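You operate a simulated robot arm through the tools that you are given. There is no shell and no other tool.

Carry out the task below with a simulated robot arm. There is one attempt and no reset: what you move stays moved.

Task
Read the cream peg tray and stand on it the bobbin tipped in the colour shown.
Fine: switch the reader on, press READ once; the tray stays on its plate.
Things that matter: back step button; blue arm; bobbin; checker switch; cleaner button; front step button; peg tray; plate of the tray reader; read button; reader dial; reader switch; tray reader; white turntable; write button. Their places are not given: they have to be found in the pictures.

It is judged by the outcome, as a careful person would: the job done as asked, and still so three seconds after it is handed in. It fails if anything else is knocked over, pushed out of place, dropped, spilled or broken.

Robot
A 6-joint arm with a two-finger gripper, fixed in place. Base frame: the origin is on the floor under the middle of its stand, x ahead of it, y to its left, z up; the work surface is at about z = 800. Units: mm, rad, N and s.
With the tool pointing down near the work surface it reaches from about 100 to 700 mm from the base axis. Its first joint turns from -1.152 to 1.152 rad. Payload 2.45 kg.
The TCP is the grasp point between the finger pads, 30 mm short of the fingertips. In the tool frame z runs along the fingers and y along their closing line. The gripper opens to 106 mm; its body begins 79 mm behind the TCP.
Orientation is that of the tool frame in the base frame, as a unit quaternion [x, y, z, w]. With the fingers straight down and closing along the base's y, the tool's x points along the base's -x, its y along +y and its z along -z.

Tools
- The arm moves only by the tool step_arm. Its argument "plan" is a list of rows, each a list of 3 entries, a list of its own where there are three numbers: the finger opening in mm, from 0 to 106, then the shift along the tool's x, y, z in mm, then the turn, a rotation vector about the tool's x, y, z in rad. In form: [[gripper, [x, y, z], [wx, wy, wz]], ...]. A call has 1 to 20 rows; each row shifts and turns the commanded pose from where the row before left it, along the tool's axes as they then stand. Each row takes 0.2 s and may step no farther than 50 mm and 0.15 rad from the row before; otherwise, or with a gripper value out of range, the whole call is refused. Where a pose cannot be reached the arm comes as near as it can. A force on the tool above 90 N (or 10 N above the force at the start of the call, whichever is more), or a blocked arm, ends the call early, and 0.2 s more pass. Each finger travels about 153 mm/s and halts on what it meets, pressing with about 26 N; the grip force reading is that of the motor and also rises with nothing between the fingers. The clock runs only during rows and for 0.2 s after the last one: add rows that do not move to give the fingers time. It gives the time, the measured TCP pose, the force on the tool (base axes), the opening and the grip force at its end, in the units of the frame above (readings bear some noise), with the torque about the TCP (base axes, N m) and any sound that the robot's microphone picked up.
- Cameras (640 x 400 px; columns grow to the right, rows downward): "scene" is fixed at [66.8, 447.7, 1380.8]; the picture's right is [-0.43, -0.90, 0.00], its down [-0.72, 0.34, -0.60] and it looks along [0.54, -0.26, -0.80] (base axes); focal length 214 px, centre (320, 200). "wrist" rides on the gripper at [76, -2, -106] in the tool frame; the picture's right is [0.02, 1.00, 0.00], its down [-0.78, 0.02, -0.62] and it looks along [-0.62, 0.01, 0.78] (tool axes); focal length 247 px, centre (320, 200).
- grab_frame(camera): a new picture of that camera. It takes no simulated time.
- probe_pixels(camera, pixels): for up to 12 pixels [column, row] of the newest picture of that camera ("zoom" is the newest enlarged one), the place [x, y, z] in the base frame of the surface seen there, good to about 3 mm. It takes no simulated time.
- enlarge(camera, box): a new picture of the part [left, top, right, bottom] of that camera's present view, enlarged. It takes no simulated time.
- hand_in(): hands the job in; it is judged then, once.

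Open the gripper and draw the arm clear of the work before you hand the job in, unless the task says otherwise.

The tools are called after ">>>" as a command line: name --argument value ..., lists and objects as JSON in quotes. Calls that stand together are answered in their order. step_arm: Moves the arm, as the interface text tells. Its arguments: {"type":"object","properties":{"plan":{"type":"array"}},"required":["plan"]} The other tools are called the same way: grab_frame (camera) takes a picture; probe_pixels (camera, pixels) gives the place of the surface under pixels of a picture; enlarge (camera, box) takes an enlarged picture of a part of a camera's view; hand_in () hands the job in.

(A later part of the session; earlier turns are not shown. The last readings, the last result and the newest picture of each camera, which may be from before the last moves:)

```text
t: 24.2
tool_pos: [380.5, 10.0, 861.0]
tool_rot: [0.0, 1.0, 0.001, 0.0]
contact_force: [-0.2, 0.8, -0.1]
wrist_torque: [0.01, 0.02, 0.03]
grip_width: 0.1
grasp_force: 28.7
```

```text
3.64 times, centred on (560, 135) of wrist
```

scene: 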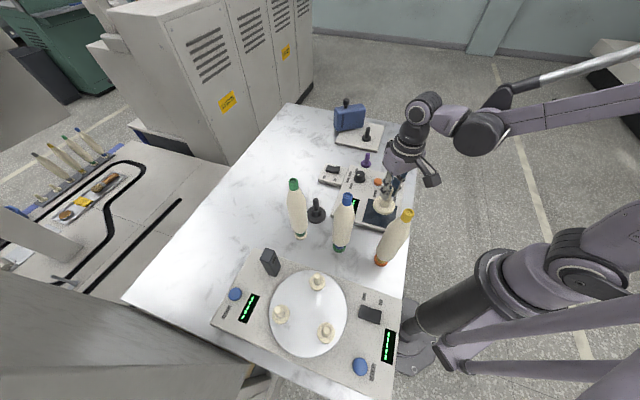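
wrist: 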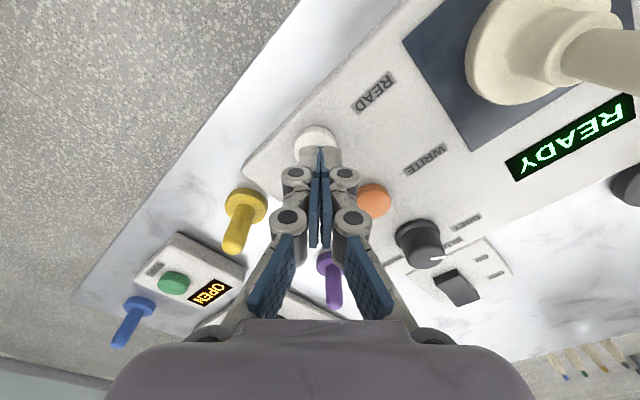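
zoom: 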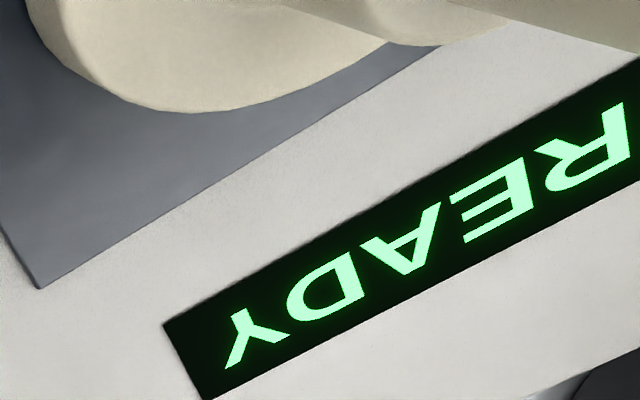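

No reaction yet; I press another 2 mm and check the button closely.

>>> step_arm --plan '[[0, [0, 0, 1], [0, 0, 0]], [0, [0, 0, 1], [0, 0, 0]]]'

>>> enlarge --camera "scene" --box '[380, 170, 412, 200]'

>>> enlarge --camera "wrist" --box '[480, 80, 640, 190]'

```text
t: 24.8
tool_pos: [378.9, 10.1, 859.3]
tool_rot: [0.001, 1.0, 0.0, 0.0]
contact_force: [0.8, -0.2, -0.3]
wrist_torque: [-0.02, -0.03, 0.01]
grip_width: 0.0
grasp_force: 27.9
```

```text
13.33 times, centred on (396, 185) of scene
```

zoom: 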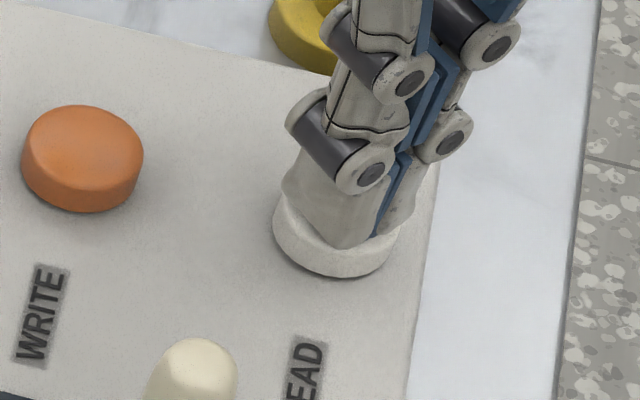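

```text
3.64 times, centred on (560, 135) of wrist
```

zoom: 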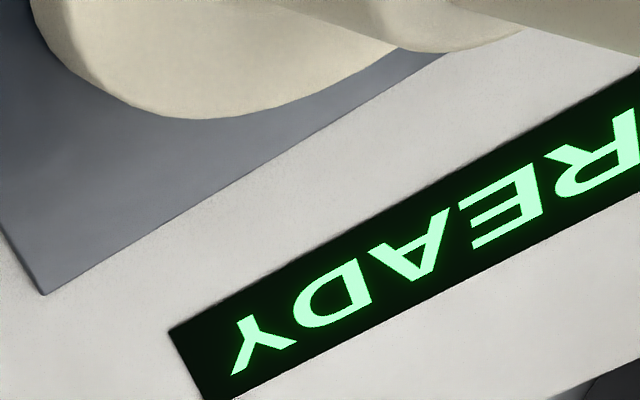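

The tips touch the white button now (zoom (350,235)). I press a little further.

>>> step_arm --plan '[[0, [0, 0, 1], [0, 0, 0]], [0, [0, 0, 0], [0, 0, 0]]]'

>>> enlarge --camera "wrist" --box '[480, 80, 640, 190]'

>>> enlarge --camera "scene" --box '[380, 170, 412, 200]'

```text
t: 25.4
tool_pos: [380.0, 8.3, 859.4]
tool_rot: [-0.001, 1.0, 0.001, 0.0]
contact_force: [0.5, 0.5, 0.8]
wrist_torque: [0.05, -0.01, -0.03]
grip_width: 6.0
grasp_force: 28.2
```

```text
3.64 times, centred on (560, 135) of wrist
```

zoom: 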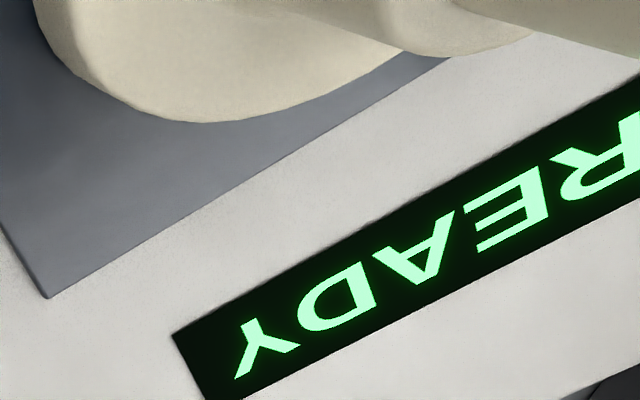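

```text
13.33 times, centred on (396, 185) of scene
```

zoom: 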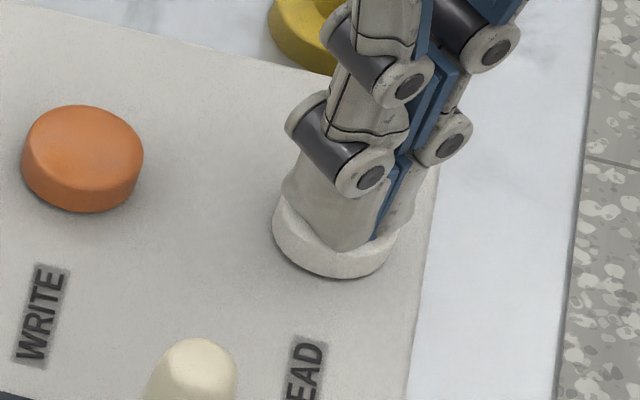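

The opening reads 6 mm: the tips are being spread a little as they press. I look at them in the wrist view before pressing on.

>>> enlarge --camera "wrist" --box '[256, 100, 384, 200]'

>>> step_arm --plan '[[0, [0, 0, 0], [0, 0, 0]]]'

```text
4.00 times, centred on (320, 150) of wrist
```

zoom: 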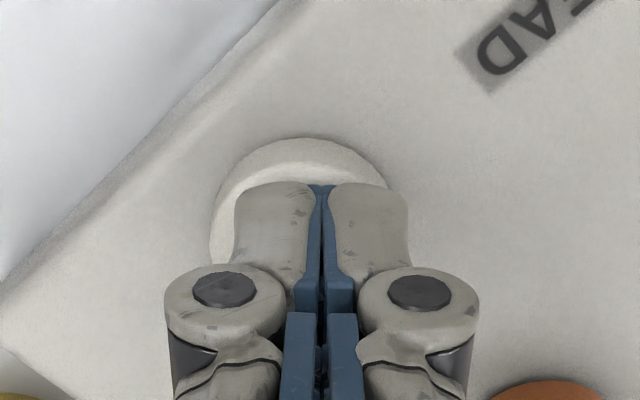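

```text
t: 25.8
tool_pos: [379.7, 8.2, 858.4]
tool_rot: [0.0, 1.0, 0.001, 0.0]
contact_force: [-0.5, -0.4, 0.0]
wrist_torque: [-0.01, -0.03, 0.0]
grip_width: 6.0
grasp_force: 28.4
```

The tips remain together over the button. I press 1 mm more, then another.

>>> step_arm --plan '[[0, [0, 0, 1], [0, 0, 0]], [0, [0, 0, 0], [0, 0, 0]]]'

>>> enlarge --camera "wrist" --box '[480, 80, 640, 190]'

```text
t: 26.4
tool_pos: [379.8, 8.8, 857.5]
tool_rot: [0.0, 1.0, 0.001, 0.0]
contact_force: [-0.8, -0.1, 0.8]
wrist_torque: [0.01, -0.01, -0.01]
grip_width: 5.8
grasp_force: 28.9
```

```text
3.64 times, centred on (560, 135) of wrist
```

zoom: 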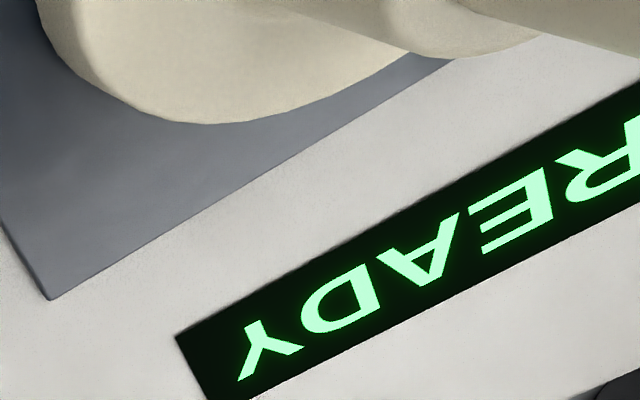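

Still READY, with under 1 N. I continue another 1.5 mm.

>>> step_arm --plan '[[0, [0, 0, 1.5], [0, 0, 0]], [0, [0, 0, 0], [0, 0, 0]]]'

>>> enlarge --camera "wrist" --box '[480, 80, 640, 190]'

>>> enlarge --camera "scene" --box '[380, 170, 412, 200]'

```text
t: 27.0
tool_pos: [380.4, 9.5, 855.6]
tool_rot: [-0.001, 1.0, 0.0, 0.0]
contact_force: [-0.5, 0.0, 2.6]
wrist_torque: [-0.02, 0.02, -0.02]
grip_width: 6.2
grasp_force: 29.1
heard: click
```

```text
3.64 times, centred on (560, 135) of wrist
```

zoom: 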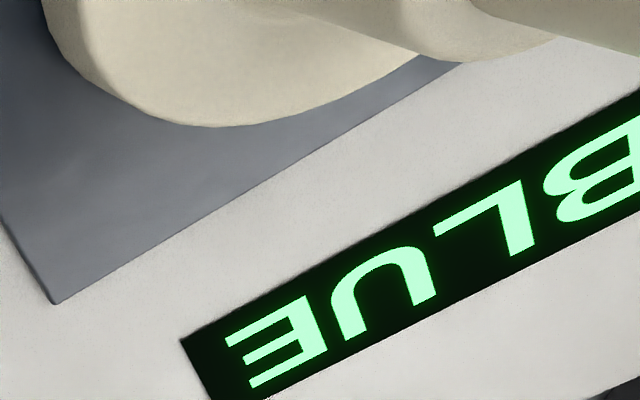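

```text
13.33 times, centred on (396, 185) of scene
```

zoom: 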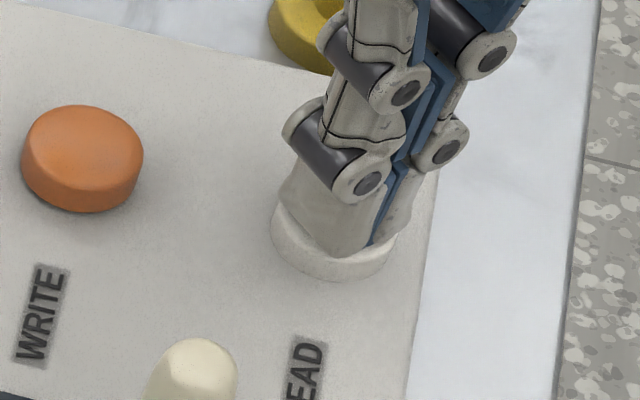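

A click was heard and the display now shows "BLUE". I release the button straight upward and rise clear.

>>> step_arm --plan '[[0, [0, 0, -20], [0, 0, 0]], [0, [0, 0, -40], [0, 0, 0]], [0, [0, 0, -45], [0, 0, 0]], [10, [0, 0, -45], [0, 0, 0]], [30, [0, 0, -45], [0, 0, 0]], [60, [0, 0, -45], [0, 0, 0]], [60, [0, 0, 0], [0, 0, 0]]]'

>>> grab_frame --camera "wrist"

>>> grab_frame --camera "scene"

>>> enlarge --camera "scene" --box '[300, 180, 428, 270]'

```text
t: 28.6
tool_pos: [379.3, 9.6, 1096.6]
tool_rot: [0.0, 1.0, 0.001, 0.0]
contact_force: [-0.8, -1.3, 0.0]
wrist_torque: [-0.02, 0.01, -0.01]
grip_width: 59.8
grasp_force: 0.1
```

```text
taken
```

wrist: 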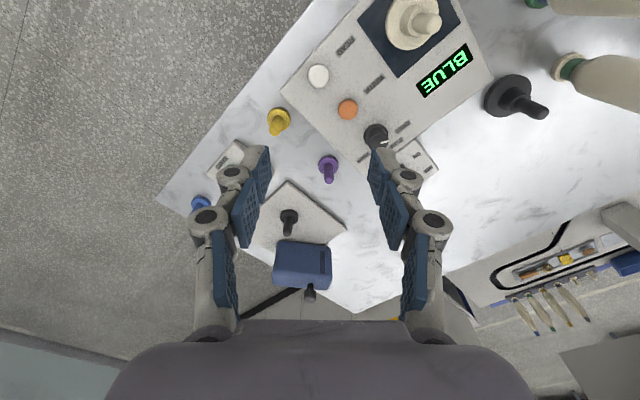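

```text
taken
```

scene: 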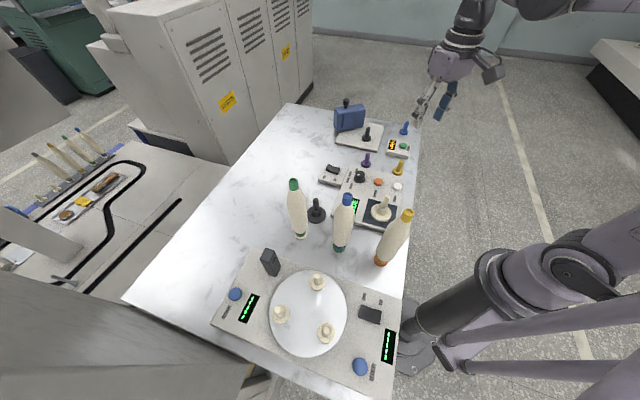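

```text
4.44 times, centred on (364, 225) of scene
```

zoom: 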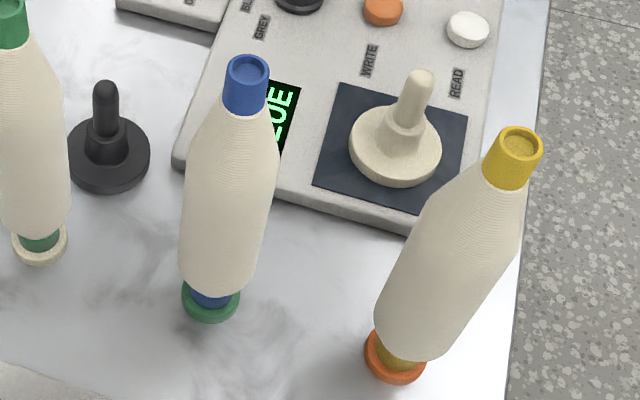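

The display reads "BLUE", so the bobbin with the blue tip (zoom (247,70)) standing on the green peg is the one. I probe its shape.

>>> enlarge --camera "scene" --box '[320, 185, 384, 265]'

>>> probe_pixels --camera "zoom" --pixels '[[340, 78], [300, 78], [320, 58], [318, 98], [312, 120], [310, 145], [305, 200], [300, 230], [290, 280], [280, 330], [275, 360], [270, 385]]'

```text
5.00 times, centred on (352, 225) of scene
```

zoom: 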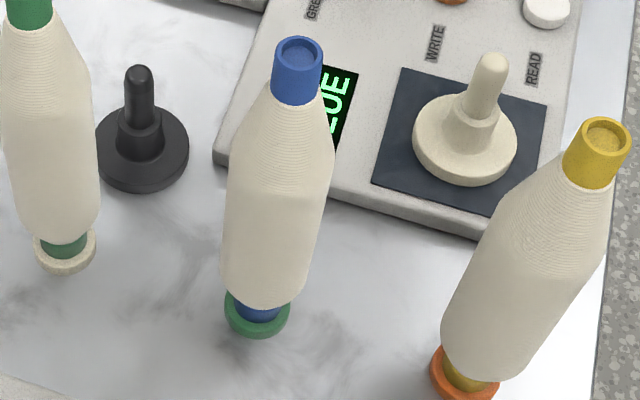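

```text
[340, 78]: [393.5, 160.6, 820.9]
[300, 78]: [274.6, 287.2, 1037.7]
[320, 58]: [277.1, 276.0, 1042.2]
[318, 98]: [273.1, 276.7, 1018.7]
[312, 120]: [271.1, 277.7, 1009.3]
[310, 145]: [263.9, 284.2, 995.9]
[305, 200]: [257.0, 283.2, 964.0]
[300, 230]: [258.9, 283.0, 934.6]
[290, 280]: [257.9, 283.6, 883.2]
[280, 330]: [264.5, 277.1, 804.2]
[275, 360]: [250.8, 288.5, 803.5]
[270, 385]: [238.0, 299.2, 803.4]
```

The bobbin stands near (279, 283): tip about 19 mm wide from z 1012 to 1041, body about 50 mm wide below z 965. I rise to z 1150 and go above it, to measure its axis with the wrist camera.

>>> step_arm --plan '[[70, [0, 0, -30], [0, 0, 0]], [75, [0, 0, -25], [0, 0, 0]], [75, [14.4, 39, 0], [0, 0, 0]], [75, [14.4, 39, 0], [0, 0, 0]], [75, [14.4, 39, 0], [0, 0, 0]], [75, [14.4, 39, 0], [0, 0, 0]], [75, [14.4, 39, 0], [0, 0, 0]], [75, [14.4, 39, 0], [0, 0, 0]], [75, [14.4, 39, 0], [0, 0, 0]], [75, [0, 0, 0], [0, 0, 0]]]'

>>> grab_frame --camera "wrist"

>>> grab_frame --camera "scene"

```text
t: 30.8
tool_pos: [279.2, 283.0, 1152.0]
tool_rot: [0.0, 1.0, 0.001, 0.0]
contact_force: [0.2, 0.2, -0.3]
wrist_torque: [0.03, 0.01, -0.03]
grip_width: 75.0
grasp_force: 0.0
```

```text
taken
```

wrist: 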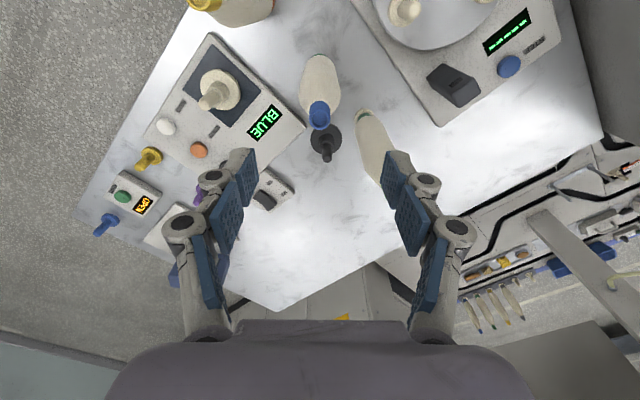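

```text
taken
```

scene: 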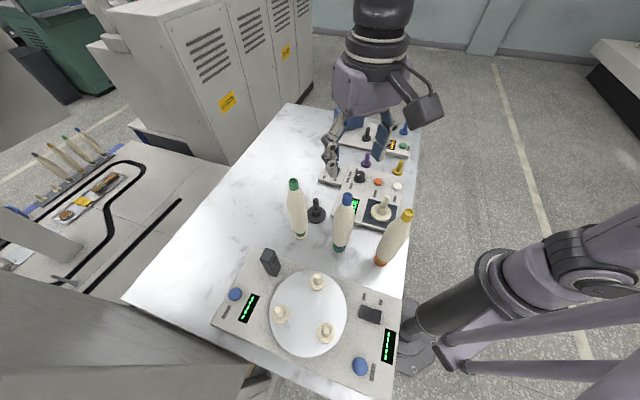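

The blue tip shows at (320,115) in the wrist view, between the fingers. I zoom in and probe for its axis.

>>> enlarge --camera "wrist" --box '[280, 40, 376, 140]'

>>> probe_pixels --camera "zoom" --pixels '[[280, 300], [250, 310], [310, 310], [280, 340], [280, 280], [255, 260], [310, 260], [270, 200], [200, 180], [340, 180], [260, 100], [275, 240]]'

```text
4.00 times, centred on (328, 90) of wrist
```

zoom: 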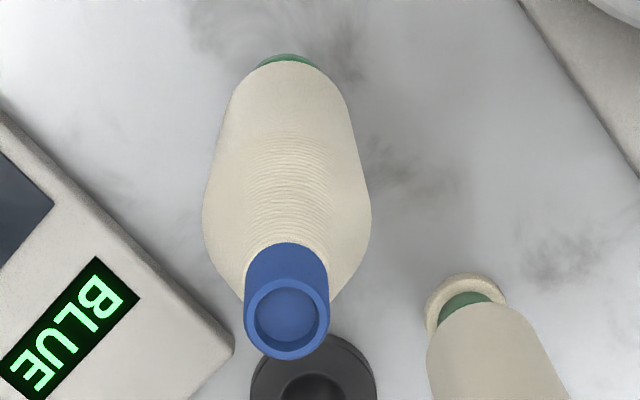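

```text
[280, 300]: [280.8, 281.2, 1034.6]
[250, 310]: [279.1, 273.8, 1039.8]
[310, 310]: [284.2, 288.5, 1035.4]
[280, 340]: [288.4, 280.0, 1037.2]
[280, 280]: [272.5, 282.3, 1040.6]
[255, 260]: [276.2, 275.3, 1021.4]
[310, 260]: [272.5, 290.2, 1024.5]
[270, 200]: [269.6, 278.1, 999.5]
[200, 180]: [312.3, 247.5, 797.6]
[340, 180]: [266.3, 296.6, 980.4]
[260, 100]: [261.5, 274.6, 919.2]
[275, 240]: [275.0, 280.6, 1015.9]
```

The ring centre comes out near (283, 282). I shift there and come down to z 1080, tips just above the bobbin's top, to measure again at close range.

>>> step_arm --plan '[[75, [-3.5, -1, 20], [0, 0, 0]], [75, [0, 0, 30], [0, 0, 0]], [75, [0, 0, 22], [0, 0, 0]], [75, [0, 0, 0], [0, 0, 0]]]'

>>> enlarge --camera "wrist" --box '[256, 100, 384, 180]'

>>> grab_frame --camera "wrist"

```text
t: 31.8
tool_pos: [282.4, 279.2, 1078.8]
tool_rot: [0.0, 1.0, 0.001, 0.0]
contact_force: [0.5, 0.8, 0.4]
wrist_torque: [0.0, 0.01, -0.02]
grip_width: 75.1
grasp_force: 0.1
```

```text
5.00 times, centred on (320, 140) of wrist
```

zoom: 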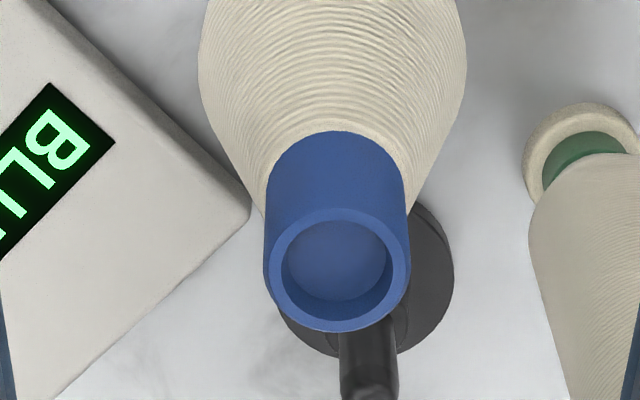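

```text
taken
```

wrist: 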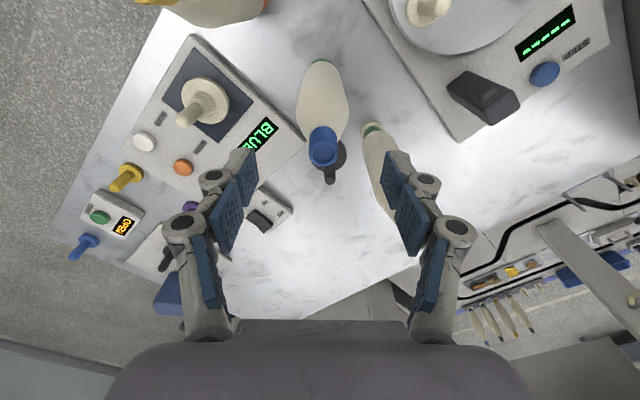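

The ring's centre is now within about 1 mm of the TCP axis (zoom (337,270)). I shift 1.2 mm in y and lower the open fingers around the bobbin to TCP z ≈ 974.

>>> step_arm --plan '[[75, [0, 1.2, 25], [0, 0, 0]], [75, [0, 0, 25], [0, 0, 0]], [75, [0, 0, 25], [0, 0, 0]], [75, [0, 0, 20], [0, 0, 0]], [75, [0, 0, 10], [0, 0, 0]], [75, [0, 0, 0], [0, 0, 0]]]'

>>> grab_frame --camera "wrist"

>>> enlarge --camera "scene" --box '[290, 160, 418, 260]'

```text
t: 33.2
tool_pos: [281.2, 283.1, 974.1]
tool_rot: [0.0, 1.0, 0.001, 0.0]
contact_force: [0.1, -0.1, -0.2]
wrist_torque: [0.0, -0.02, -0.02]
grip_width: 75.0
grasp_force: 0.1
```

```text
taken
```

wrist: 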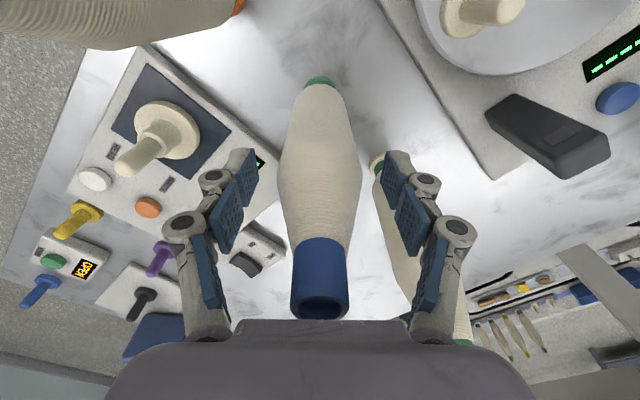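

```text
4.00 times, centred on (354, 210) of scene
```

zoom: 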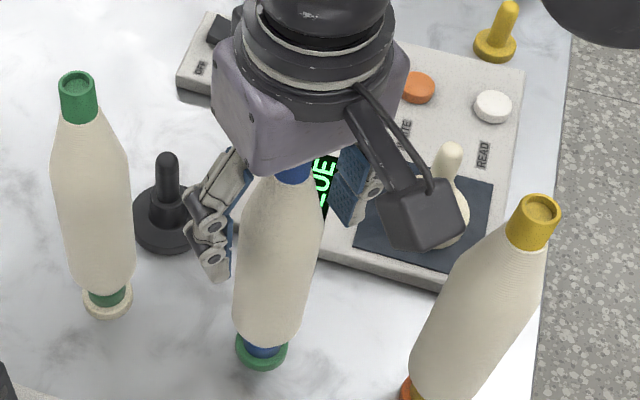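

The bobbin is centred between the fingers, its top a centimetre under the gripper's body. I close gently on it.

>>> step_arm --plan '[[62, [0, 0, 0], [0, 0, 0]], [54, [0, 0, 0], [0, 0, 0]], [46, [0, 0, 0], [0, 0, 0]], [36, [0, 0, 0], [0, 0, 0]], [36, [0, 0, 0], [0, 0, 0]]]'

>>> grab_frame --camera "wrist"

>>> enlarge --camera "scene" --box '[290, 160, 418, 260]'

```text
t: 34.4
tool_pos: [281.7, 283.9, 974.9]
tool_rot: [0.0, 1.0, 0.001, 0.0]
contact_force: [-0.5, -0.6, 2.9]
wrist_torque: [0.05, 0.0, 0.02]
grip_width: 46.6
grasp_force: 27.1
```

```text
taken
```

wrist: 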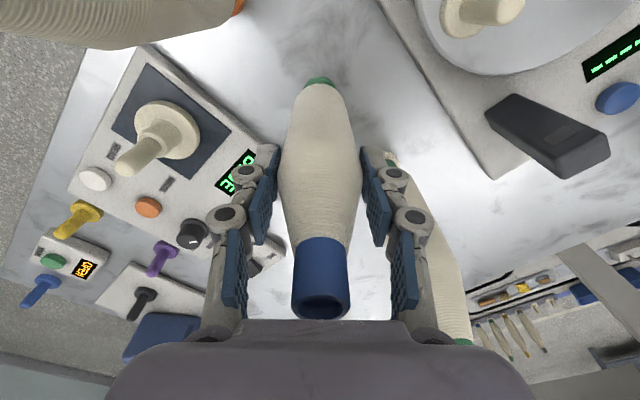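

```text
4.00 times, centred on (354, 210) of scene
```

zoom: 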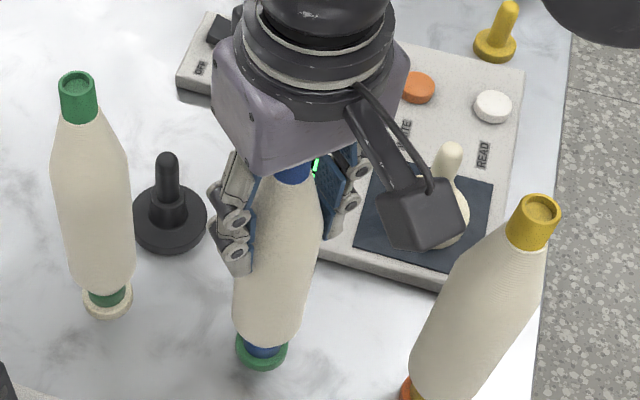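

It holds at 46.6 mm with 27 N and the bobbin still upright. I lift slowly 20 mm first and check that the peg stays behind.

>>> step_arm --plan '[[36, [0, 0, -3], [0, 0, 0]], [36, [0, 0, -5], [0, 0, 0]], [36, [0, 0, -6], [0, 0, 0]], [36, [0, 0, -6], [0, 0, 0]], [36, [0, 0, 0], [0, 0, 0]]]'

>>> grab_frame --camera "wrist"

>>> enlarge --camera "scene" --box '[290, 160, 418, 260]'

```text
t: 35.6
tool_pos: [284.4, 283.4, 994.9]
tool_rot: [0.0, 1.0, 0.002, 0.0]
contact_force: [1.2, -0.7, -1.4]
wrist_torque: [0.01, 0.01, 0.02]
grip_width: 46.8
grasp_force: 25.7
```

```text
taken
```

wrist: 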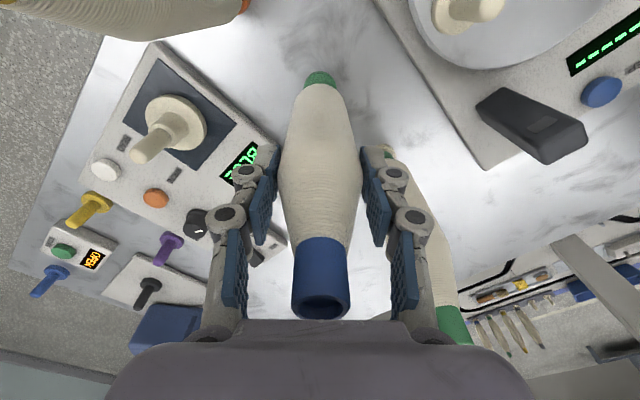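

```text
4.00 times, centred on (354, 210) of scene
```

zoom: 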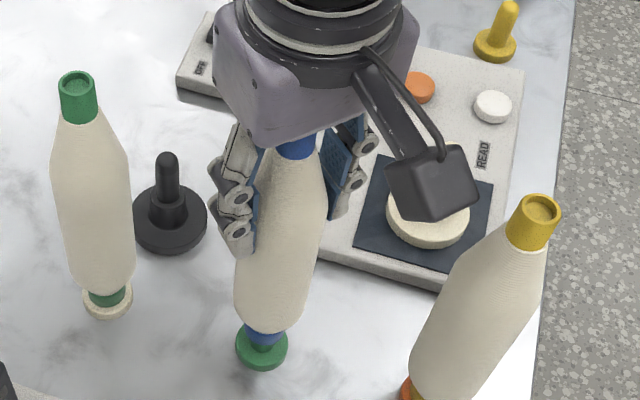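

The bobbin slides up its green peg, which stays on the table. I keep lifting straight up by 110 mm.

>>> step_arm --plan '[[36, [0, 0, -10], [0, 0, 0]], [36, [0, 0, -14], [0, 0, 0]], [36, [0, 0, -14], [0, 0, 0]], [36, [0, 0, -14], [0, 0, 0]], [36, [0, 0, -16], [0, 0, 0]], [36, [0, 0, -16], [0, 0, 0]], [36, [0, 0, -16], [0, 0, 0]], [36, [0, 0, -10], [0, 0, 0]], [36, [0, 0, 0], [0, 0, 0]]]'

>>> grab_frame --camera "wrist"

>>> grab_frame --camera "scene"

```text
t: 37.6
tool_pos: [283.2, 283.4, 1104.4]
tool_rot: [0.0, 1.0, 0.0, 0.0]
contact_force: [0.4, -1.0, -2.4]
wrist_torque: [0.03, 0.01, -0.01]
grip_width: 46.8
grasp_force: 25.6
```

```text
taken
```

wrist: 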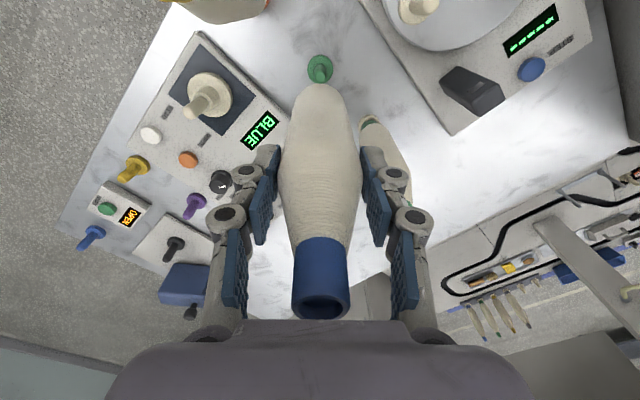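

```text
taken
```

scene: 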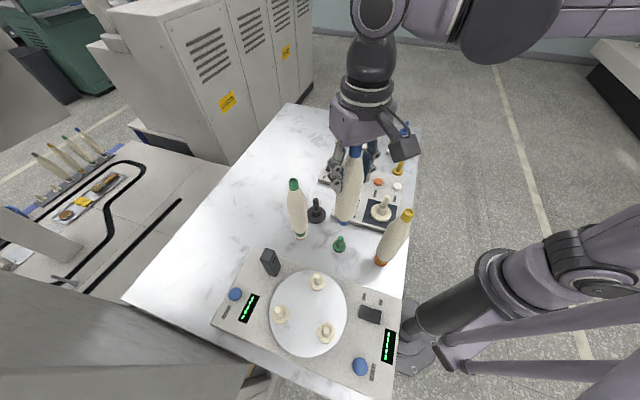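

The bobbin is free of its green peg, which stayed put at scene (340,244), and hangs at TCP z 1104. I check that it hangs upright and look at the tray peg before carrying it.

>>> enlarge --camera "scene" --box '[310, 140, 420, 250]'

>>> probe_pixels --camera "zoom" --pixels '[[300, 40], [290, 60], [280, 120], [270, 180], [262, 240], [258, 270], [253, 297], [405, 215], [400, 235], [385, 255], [165, 365], [165, 385]]'

>>> enlarge --camera "wrist" --box '[160, 50, 256, 130]'

>>> probe_pixels --camera "zoom" --pixels '[[325, 210], [310, 220], [300, 240], [285, 260], [270, 280], [200, 250], [260, 130], [420, 200], [340, 150], [390, 300], [330, 180], [350, 240]]'

```text
3.64 times, centred on (365, 195) of scene
```

zoom: 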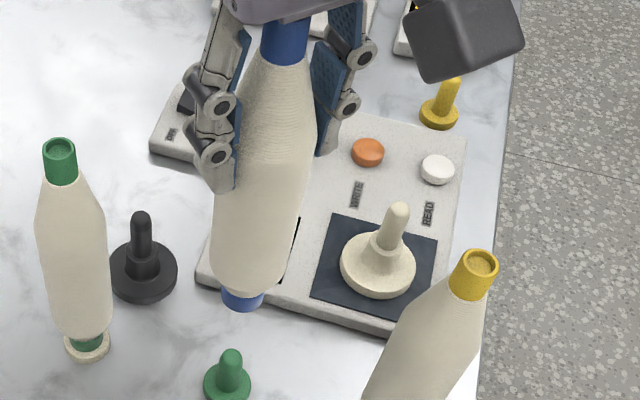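

```text
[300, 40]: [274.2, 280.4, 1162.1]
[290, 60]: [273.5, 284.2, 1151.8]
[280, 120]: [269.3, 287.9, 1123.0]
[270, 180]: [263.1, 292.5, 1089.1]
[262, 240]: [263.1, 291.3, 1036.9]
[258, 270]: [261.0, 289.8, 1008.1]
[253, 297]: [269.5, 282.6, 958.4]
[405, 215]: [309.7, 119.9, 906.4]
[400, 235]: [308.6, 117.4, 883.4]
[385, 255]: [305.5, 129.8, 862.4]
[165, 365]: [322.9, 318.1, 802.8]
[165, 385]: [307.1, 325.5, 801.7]
```

```text
5.00 times, centred on (208, 90) of wrist
```

zoom: 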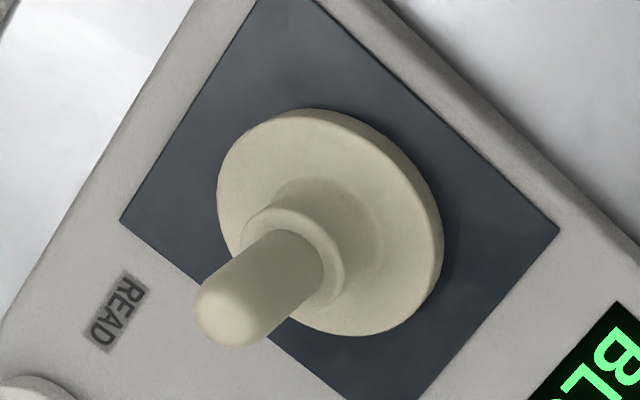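

```text
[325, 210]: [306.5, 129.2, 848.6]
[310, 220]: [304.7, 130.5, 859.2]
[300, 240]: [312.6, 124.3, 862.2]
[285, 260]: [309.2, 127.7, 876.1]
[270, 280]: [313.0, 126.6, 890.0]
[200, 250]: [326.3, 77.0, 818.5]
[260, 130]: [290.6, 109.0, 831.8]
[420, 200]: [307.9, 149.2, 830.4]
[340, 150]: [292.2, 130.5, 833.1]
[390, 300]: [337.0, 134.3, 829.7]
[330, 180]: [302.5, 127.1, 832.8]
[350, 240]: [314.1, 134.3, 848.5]
```

The bobbin hangs upright with its lower end near z 938, clear of the tray peg's top at 912. I carry it level, gently, to the exact pose where I released the tray (37 mm·x, −162 mm·y away).

>>> step_arm --plan '[[36, [-1.7, -8.0, 0], [0, 0, 0]], [36, [-3.5, -16.2, 0], [0, 0, 0]], [36, [-4.2, -19.7, 0], [0, 0, 0]], [36, [-4.2, -19.7, 0], [0, 0, 0]], [36, [-4.2, -19.7, 0], [0, 0, 0]], [36, [-4.2, -19.7, 0], [0, 0, 0]], [36, [-4.2, -19.7, 0], [0, 0, 0]], [36, [-4.2, -19.7, 0], [0, 0, 0]], [36, [-2.8, -13.0, 0], [0, 0, 0]], [36, [-1.4, -6.5, 0], [0, 0, 0]], [36, [0, 0, 0], [0, 0, 0]], [36, [0, 0, 0], [0, 0, 0]]]'

>>> grab_frame --camera "wrist"

>>> enlarge --camera "scene" --box '[330, 140, 440, 240]'

```text
t: 40.2
tool_pos: [316.3, 120.1, 1103.6]
tool_rot: [0.0, 1.0, 0.001, 0.0]
contact_force: [-0.4, 0.0, -0.6]
wrist_torque: [-0.04, -0.01, 0.01]
grip_width: 46.8
grasp_force: 25.9
```

```text
taken
```

wrist: 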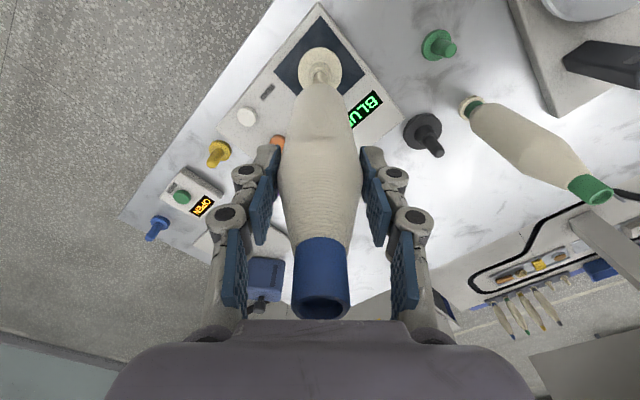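

```text
4.00 times, centred on (385, 190) of scene
```

zoom: 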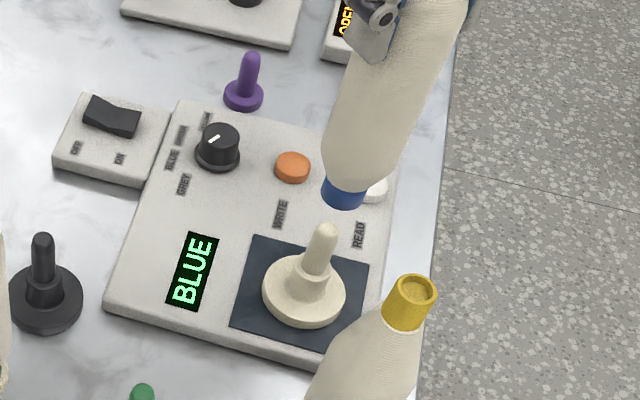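

From the scene, the blue lower end (zoom (343,195)) hangs above the peg tip (325,230). I zoom in to check the alignment more finely.

>>> enlarge --camera "scene" --box '[364, 170, 412, 230]'

>>> enlarge --camera "wrist" --box '[280, 40, 360, 110]'

```text
6.67 times, centred on (388, 200) of scene
```

zoom: 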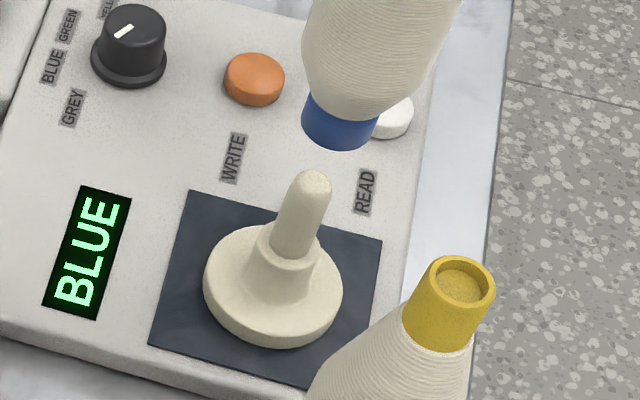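

```text
5.71 times, centred on (320, 75) of wrist
```

zoom: 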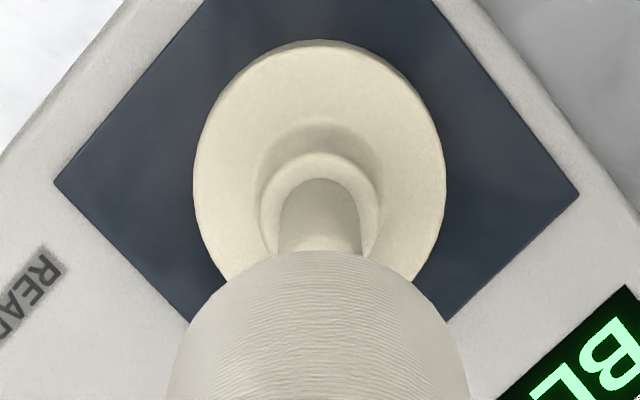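

In the wrist view peg, collar and bobbin share the column 320, so y is aligned. I probe the blue lower end and the peg shaft in the scene to compare x.

>>> enlarge --camera "scene" --box '[376, 175, 400, 205]'

>>> probe_pixels --camera "zoom" --pixels '[[300, 100], [320, 110], [340, 115], [360, 120], [380, 125], [280, 90], [270, 260], [280, 265], [290, 268], [260, 300], [270, 303], [280, 306]]'

```text
13.33 times, centred on (388, 190) of scene
```

zoom: 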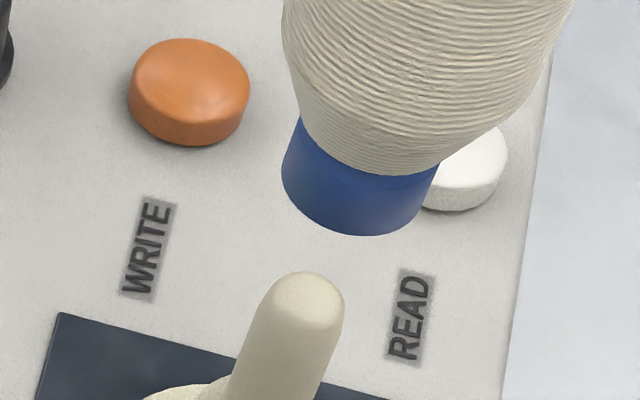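

```text
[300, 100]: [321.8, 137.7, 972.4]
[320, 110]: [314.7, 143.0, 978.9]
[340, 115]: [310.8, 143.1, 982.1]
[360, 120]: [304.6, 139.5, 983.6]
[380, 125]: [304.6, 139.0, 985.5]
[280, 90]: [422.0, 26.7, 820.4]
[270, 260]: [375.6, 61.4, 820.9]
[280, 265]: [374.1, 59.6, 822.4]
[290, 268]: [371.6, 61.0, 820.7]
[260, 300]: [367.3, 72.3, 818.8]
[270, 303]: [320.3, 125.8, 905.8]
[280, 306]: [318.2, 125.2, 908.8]
```

I re-aim the probes: blue end spans (282–435, 175–236) and the peg (257–345, 271–400) in this zoom.

>>> probe_pixels --camera "zoom" --pixels '[[320, 195], [340, 200], [352, 205], [365, 205], [380, 207], [395, 205], [270, 330], [283, 330], [296, 335], [308, 335], [320, 340], [296, 370]]'

```text
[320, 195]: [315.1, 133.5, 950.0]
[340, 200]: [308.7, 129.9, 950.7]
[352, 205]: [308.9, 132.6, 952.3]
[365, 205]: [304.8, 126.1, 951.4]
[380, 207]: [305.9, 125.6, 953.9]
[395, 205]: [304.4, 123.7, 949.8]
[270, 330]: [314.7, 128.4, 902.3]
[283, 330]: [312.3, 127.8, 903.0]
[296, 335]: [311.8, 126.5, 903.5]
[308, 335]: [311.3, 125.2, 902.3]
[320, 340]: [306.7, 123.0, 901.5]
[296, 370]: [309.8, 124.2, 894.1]
```

Near-surface points give the bobbin's end at about (316, 118.4) and the peg at (316.7, 119.4): aligned within a millimetre. I lower to just above the peg's tip.

>>> step_arm --plan '[[36, [0, 0, 8], [0, 0, 0]], [36, [0, 0, 8], [0, 0, 0]], [36, [0, 0, 5], [0, 0, 0]], [36, [0, 0, 0], [0, 0, 0]]]'

>>> enlarge --camera "scene" --box '[372, 180, 404, 220]'

>>> enlarge --camera "wrist" --box '[280, 40, 360, 110]'

```text
t: 41.2
tool_pos: [317.0, 120.6, 1082.3]
tool_rot: [0.0, 1.0, 0.002, 0.0]
contact_force: [0.5, 0.6, -1.1]
wrist_torque: [-0.03, 0.0, 0.01]
grip_width: 47.2
grasp_force: 26.1
```

```text
10.00 times, centred on (388, 200) of scene
```

zoom: 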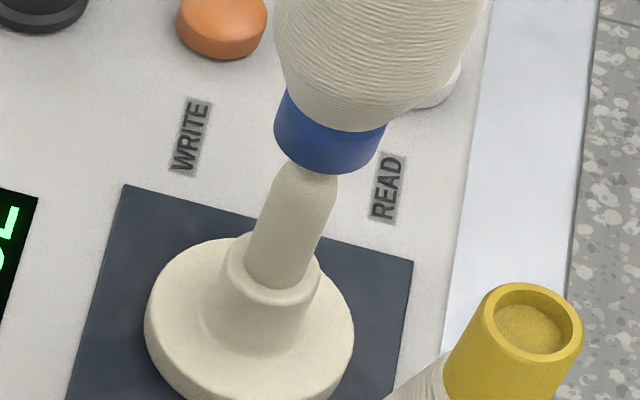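

```text
5.71 times, centred on (320, 75) of wrist
```

zoom: 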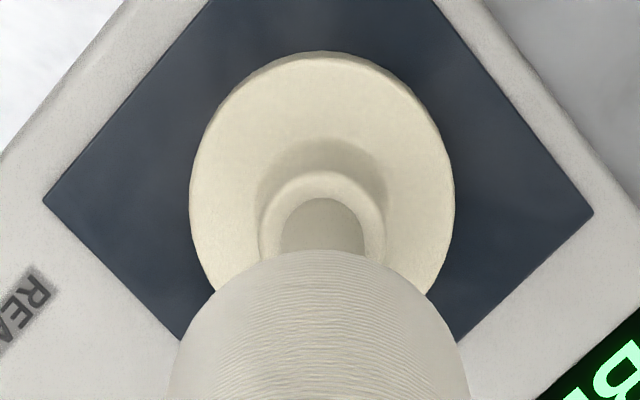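

The peg's axis line runs into the middle of the blue end. I lower 9 mm in small steps and watch the force.

>>> step_arm --plan '[[36, [0, 0, 3], [0, 0, 0]], [36, [0, 0, 3], [0, 0, 0]], [36, [0, 0, 3], [0, 0, 0]], [36, [0, 0, 0], [0, 0, 0]]]'

>>> enlarge --camera "scene" --box '[372, 180, 404, 220]'

```text
t: 42.2
tool_pos: [316.5, 120.8, 1074.0]
tool_rot: [0.0, 1.0, 0.001, 0.0]
contact_force: [0.1, -0.4, -0.9]
wrist_torque: [0.02, -0.02, 0.02]
grip_width: 47.0
grasp_force: 25.6
```

```text
10.00 times, centred on (388, 200) of scene
```

zoom: 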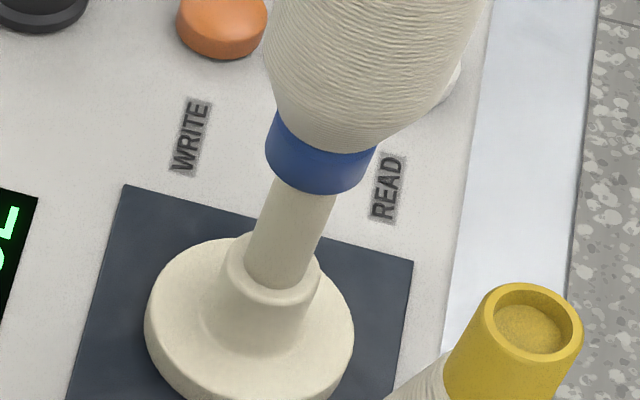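

No resistance, and the peg's tip has gone inside the blue end. I lower on in small steps.

>>> step_arm --plan '[[36, [0, 0, 4], [0, 0, 0]], [36, [0, 0, 4], [0, 0, 0]], [36, [0, 0, 4], [0, 0, 0]], [36, [0, 0, 0], [0, 0, 0]]]'

>>> enlarge --camera "scene" --box '[372, 180, 404, 220]'

```text
t: 43.2
tool_pos: [316.7, 120.6, 1062.7]
tool_rot: [0.0, 1.0, 0.001, 0.0]
contact_force: [0.0, -0.5, -1.5]
wrist_torque: [-0.01, -0.03, 0.01]
grip_width: 46.9
grasp_force: 26.1
```

```text
10.00 times, centred on (388, 200) of scene
```

zoom: 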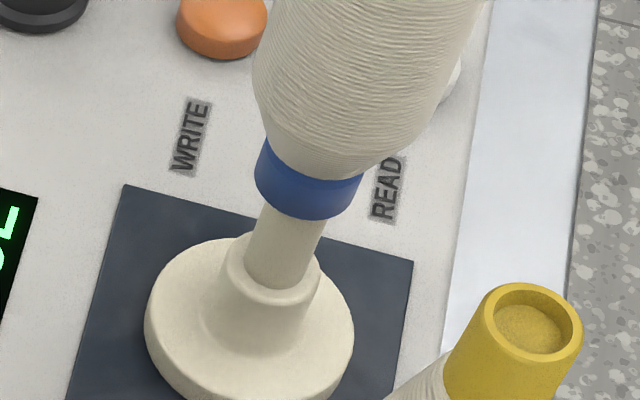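

The bobbin slides freely down the peg, the tray unmoved. I continue 12 mm.

>>> step_arm --plan '[[36, [0, 0, 4], [0, 0, 0]], [36, [0, 0, 4], [0, 0, 0]], [36, [0, 0, 4], [0, 0, 0]], [36, [0, 0, 0], [0, 0, 0]]]'

>>> enlarge --camera "scene" --box '[372, 180, 404, 220]'

```text
t: 44.2
tool_pos: [317.3, 119.8, 1050.5]
tool_rot: [0.0, 1.0, 0.0, -0.001]
contact_force: [1.0, 0.1, -0.8]
wrist_torque: [-0.02, 0.02, 0.0]
grip_width: 46.8
grasp_force: 26.3
```

```text
10.00 times, centred on (388, 200) of scene
```

zoom: 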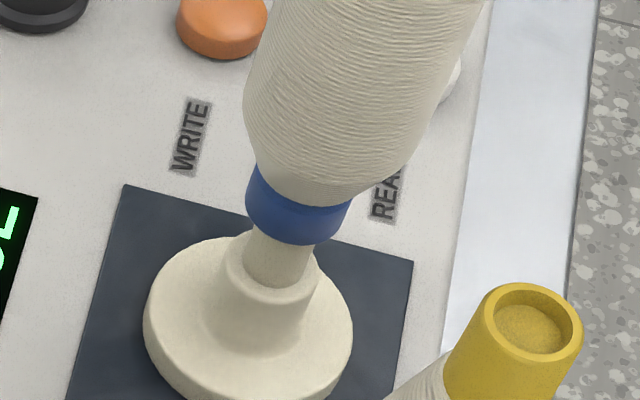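

Still free, with about 20 mm of peg left above the collar. I continue.

>>> step_arm --plan '[[36, [0, 0, 4], [0, 0, 0]], [36, [0, 0, 4], [0, 0, 0]], [36, [0, 0, 3], [0, 0, 0]], [36, [0, 0, 0], [0, 0, 0]]]'

>>> enlarge --camera "scene" --box '[372, 180, 404, 220]'

```text
t: 45.2
tool_pos: [317.2, 119.2, 1039.7]
tool_rot: [0.0, 1.0, 0.001, 0.0]
contact_force: [-1.0, 0.4, -0.6]
wrist_torque: [0.02, -0.01, 0.0]
grip_width: 47.2
grasp_force: 26.1
```

```text
10.00 times, centred on (388, 200) of scene
```

zoom: 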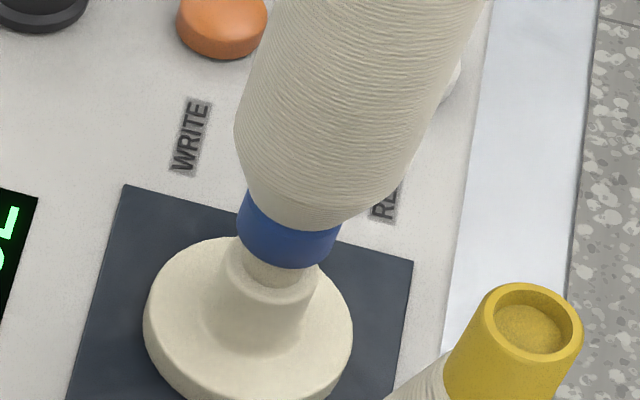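

About 10 mm remain to the collar. I go down 6 mm, then creep.

>>> step_arm --plan '[[36, [0, 0, 3], [0, 0, 0]], [36, [0, 0, 2], [0, 0, 0]], [36, [0, 0, 1], [0, 0, 0]], [36, [0, 0, 0], [0, 0, 0]]]'

>>> enlarge --camera "scene" --box '[372, 180, 404, 220]'

```text
t: 46.2
tool_pos: [316.8, 120.8, 1033.0]
tool_rot: [0.0, 1.0, 0.0, 0.0]
contact_force: [0.3, 0.2, -0.6]
wrist_torque: [0.02, 0.01, -0.03]
grip_width: 46.9
grasp_force: 25.8
```

```text
10.00 times, centred on (388, 200) of scene
```

zoom: 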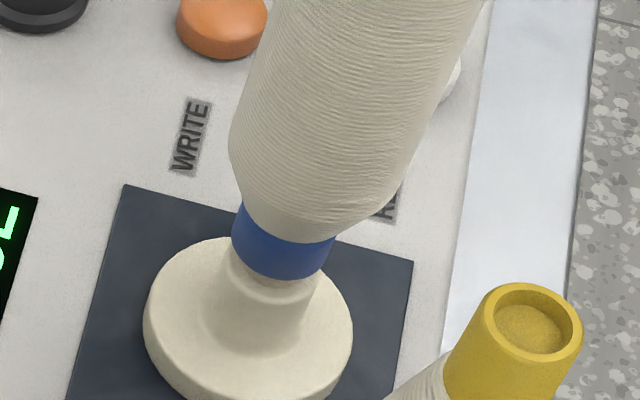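

A few millimetres are left above the collar. I creep 1 mm at a time.

>>> step_arm --plan '[[36, [0, 0, 1], [0, 0, 0]], [36, [0, 0, 1], [0, 0, 0]], [36, [0, 0, 0], [0, 0, 0]]]'

>>> step_arm --plan '[[36, [0, 0, 1], [0, 0, 0]], [36, [0, 0, 0], [0, 0, 0]]]'

>>> enlarge --camera "scene" --box '[372, 180, 404, 220]'

```text
t: 47.0
tool_pos: [317.7, 119.9, 1030.4]
tool_rot: [0.0, 1.0, 0.001, 0.0]
contact_force: [0.2, -0.1, -1.5]
wrist_torque: [-0.01, 0.02, -0.04]
grip_width: 47.0
grasp_force: 26.3
```

```text
t: 47.6
tool_pos: [317.6, 122.1, 1030.5]
tool_rot: [-0.001, 1.0, 0.0, 0.001]
contact_force: [0.6, 0.4, -0.5]
wrist_torque: [0.0, -0.02, 0.0]
grip_width: 47.0
grasp_force: 25.9
```

```text
10.00 times, centred on (388, 200) of scene
```

zoom: 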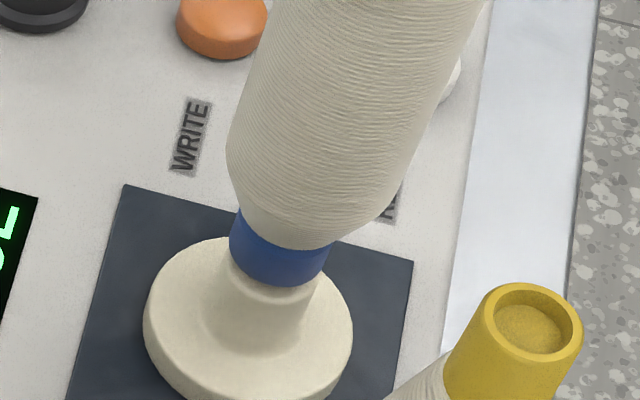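

No contact force yet; the blue rim is within about 3 mm of the collar. I keep creeping.

>>> step_arm --plan '[[36, [0, 0, 1], [0, 0, 0]], [36, [0, 0, 0], [0, 0, 0]]]'

>>> step_arm --plan '[[36, [0, 0, 1], [0, 0, 0]], [36, [0, 0, 0], [0, 0, 0]]]'

>>> enlarge --camera "scene" --box '[372, 180, 404, 220]'

```text
t: 48.2
tool_pos: [318.0, 120.8, 1028.9]
tool_rot: [0.0, 1.0, 0.001, 0.0]
contact_force: [0.3, -0.4, -1.0]
wrist_torque: [0.0, 0.03, 0.01]
grip_width: 47.0
grasp_force: 26.4
```

```text
t: 48.8
tool_pos: [317.9, 121.8, 1027.1]
tool_rot: [0.0, 1.0, 0.001, 0.0]
contact_force: [0.2, -0.3, -1.7]
wrist_torque: [0.01, 0.0, 0.03]
grip_width: 46.9
grasp_force: 25.9
```

```text
10.00 times, centred on (388, 200) of scene
```

zoom: 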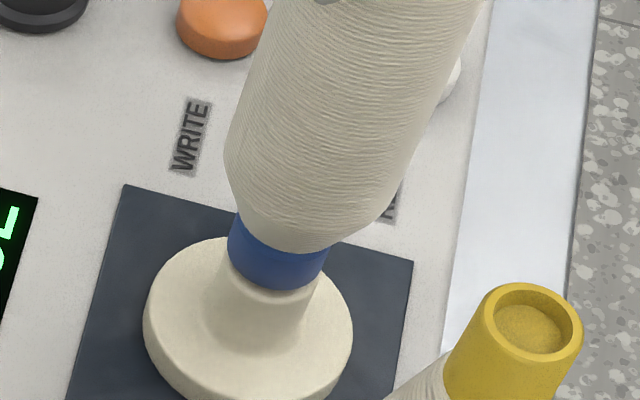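

The rim is nearly on the collar. I creep another millimetre at a time until the force rises.

>>> step_arm --plan '[[36, [0, 0, 1], [0, 0, 0]], [36, [0, 0, 0], [0, 0, 0]]]'

>>> step_arm --plan '[[36, [0, 0, 0.7], [0, 0, 0]], [36, [0, 0, 0], [0, 0, 0]]]'

>>> enlarge --camera "scene" --box '[372, 180, 404, 220]'

```text
t: 49.4
tool_pos: [317.6, 119.1, 1026.3]
tool_rot: [0.001, 1.0, 0.001, 0.0]
contact_force: [-0.3, 0.5, -0.9]
wrist_torque: [0.06, 0.0, -0.02]
grip_width: 46.8
grasp_force: 26.3
```

```text
t: 50.0
tool_pos: [317.5, 120.1, 1026.6]
tool_rot: [0.0, 1.0, 0.0, -0.001]
contact_force: [0.5, -0.7, -1.4]
wrist_torque: [0.01, 0.01, -0.02]
grip_width: 46.7
grasp_force: 25.9
```

```text
10.00 times, centred on (388, 200) of scene
```

zoom: 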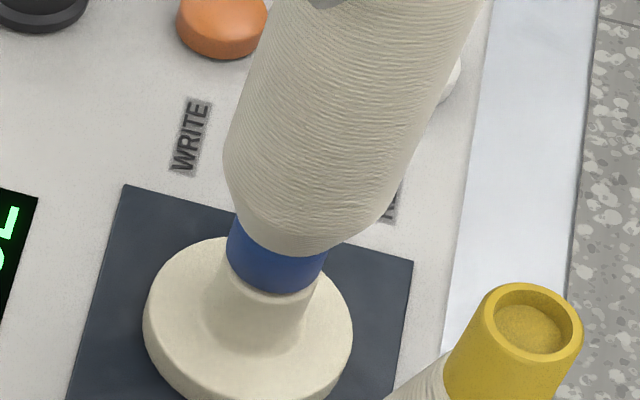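

Still no upward force; I creep a bit further.

>>> step_arm --plan '[[36, [0, 0, 0.8], [0, 0, 0]], [36, [0, 0, 0], [0, 0, 0]]]'

>>> step_arm --plan '[[36, [0, 0, 0.8], [0, 0, 0]], [36, [0, 0, 0], [0, 0, 0]]]'

>>> enlarge --camera "scene" --box '[372, 180, 404, 220]'

```text
t: 50.6
tool_pos: [317.6, 120.9, 1025.7]
tool_rot: [0.0, 1.0, 0.0, 0.0]
contact_force: [-0.1, -0.8, -1.7]
wrist_torque: [0.0, 0.01, 0.0]
grip_width: 46.8
grasp_force: 26.5
```

```text
t: 51.2
tool_pos: [316.8, 121.0, 1023.4]
tool_rot: [0.001, 1.0, 0.001, -0.001]
contact_force: [0.7, -1.1, -0.8]
wrist_torque: [0.02, 0.03, 0.0]
grip_width: 47.1
grasp_force: 26.6
```

```text
10.00 times, centred on (388, 200) of scene
```

zoom: 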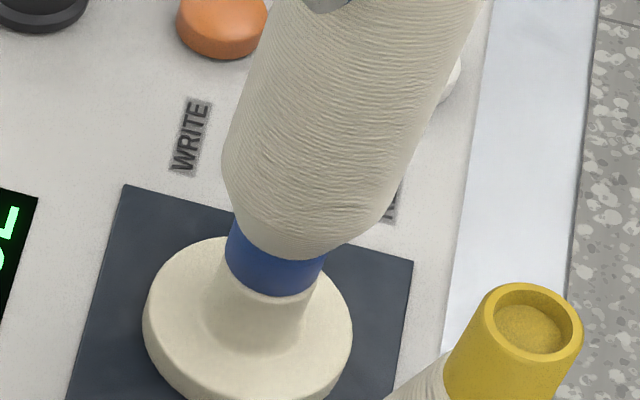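

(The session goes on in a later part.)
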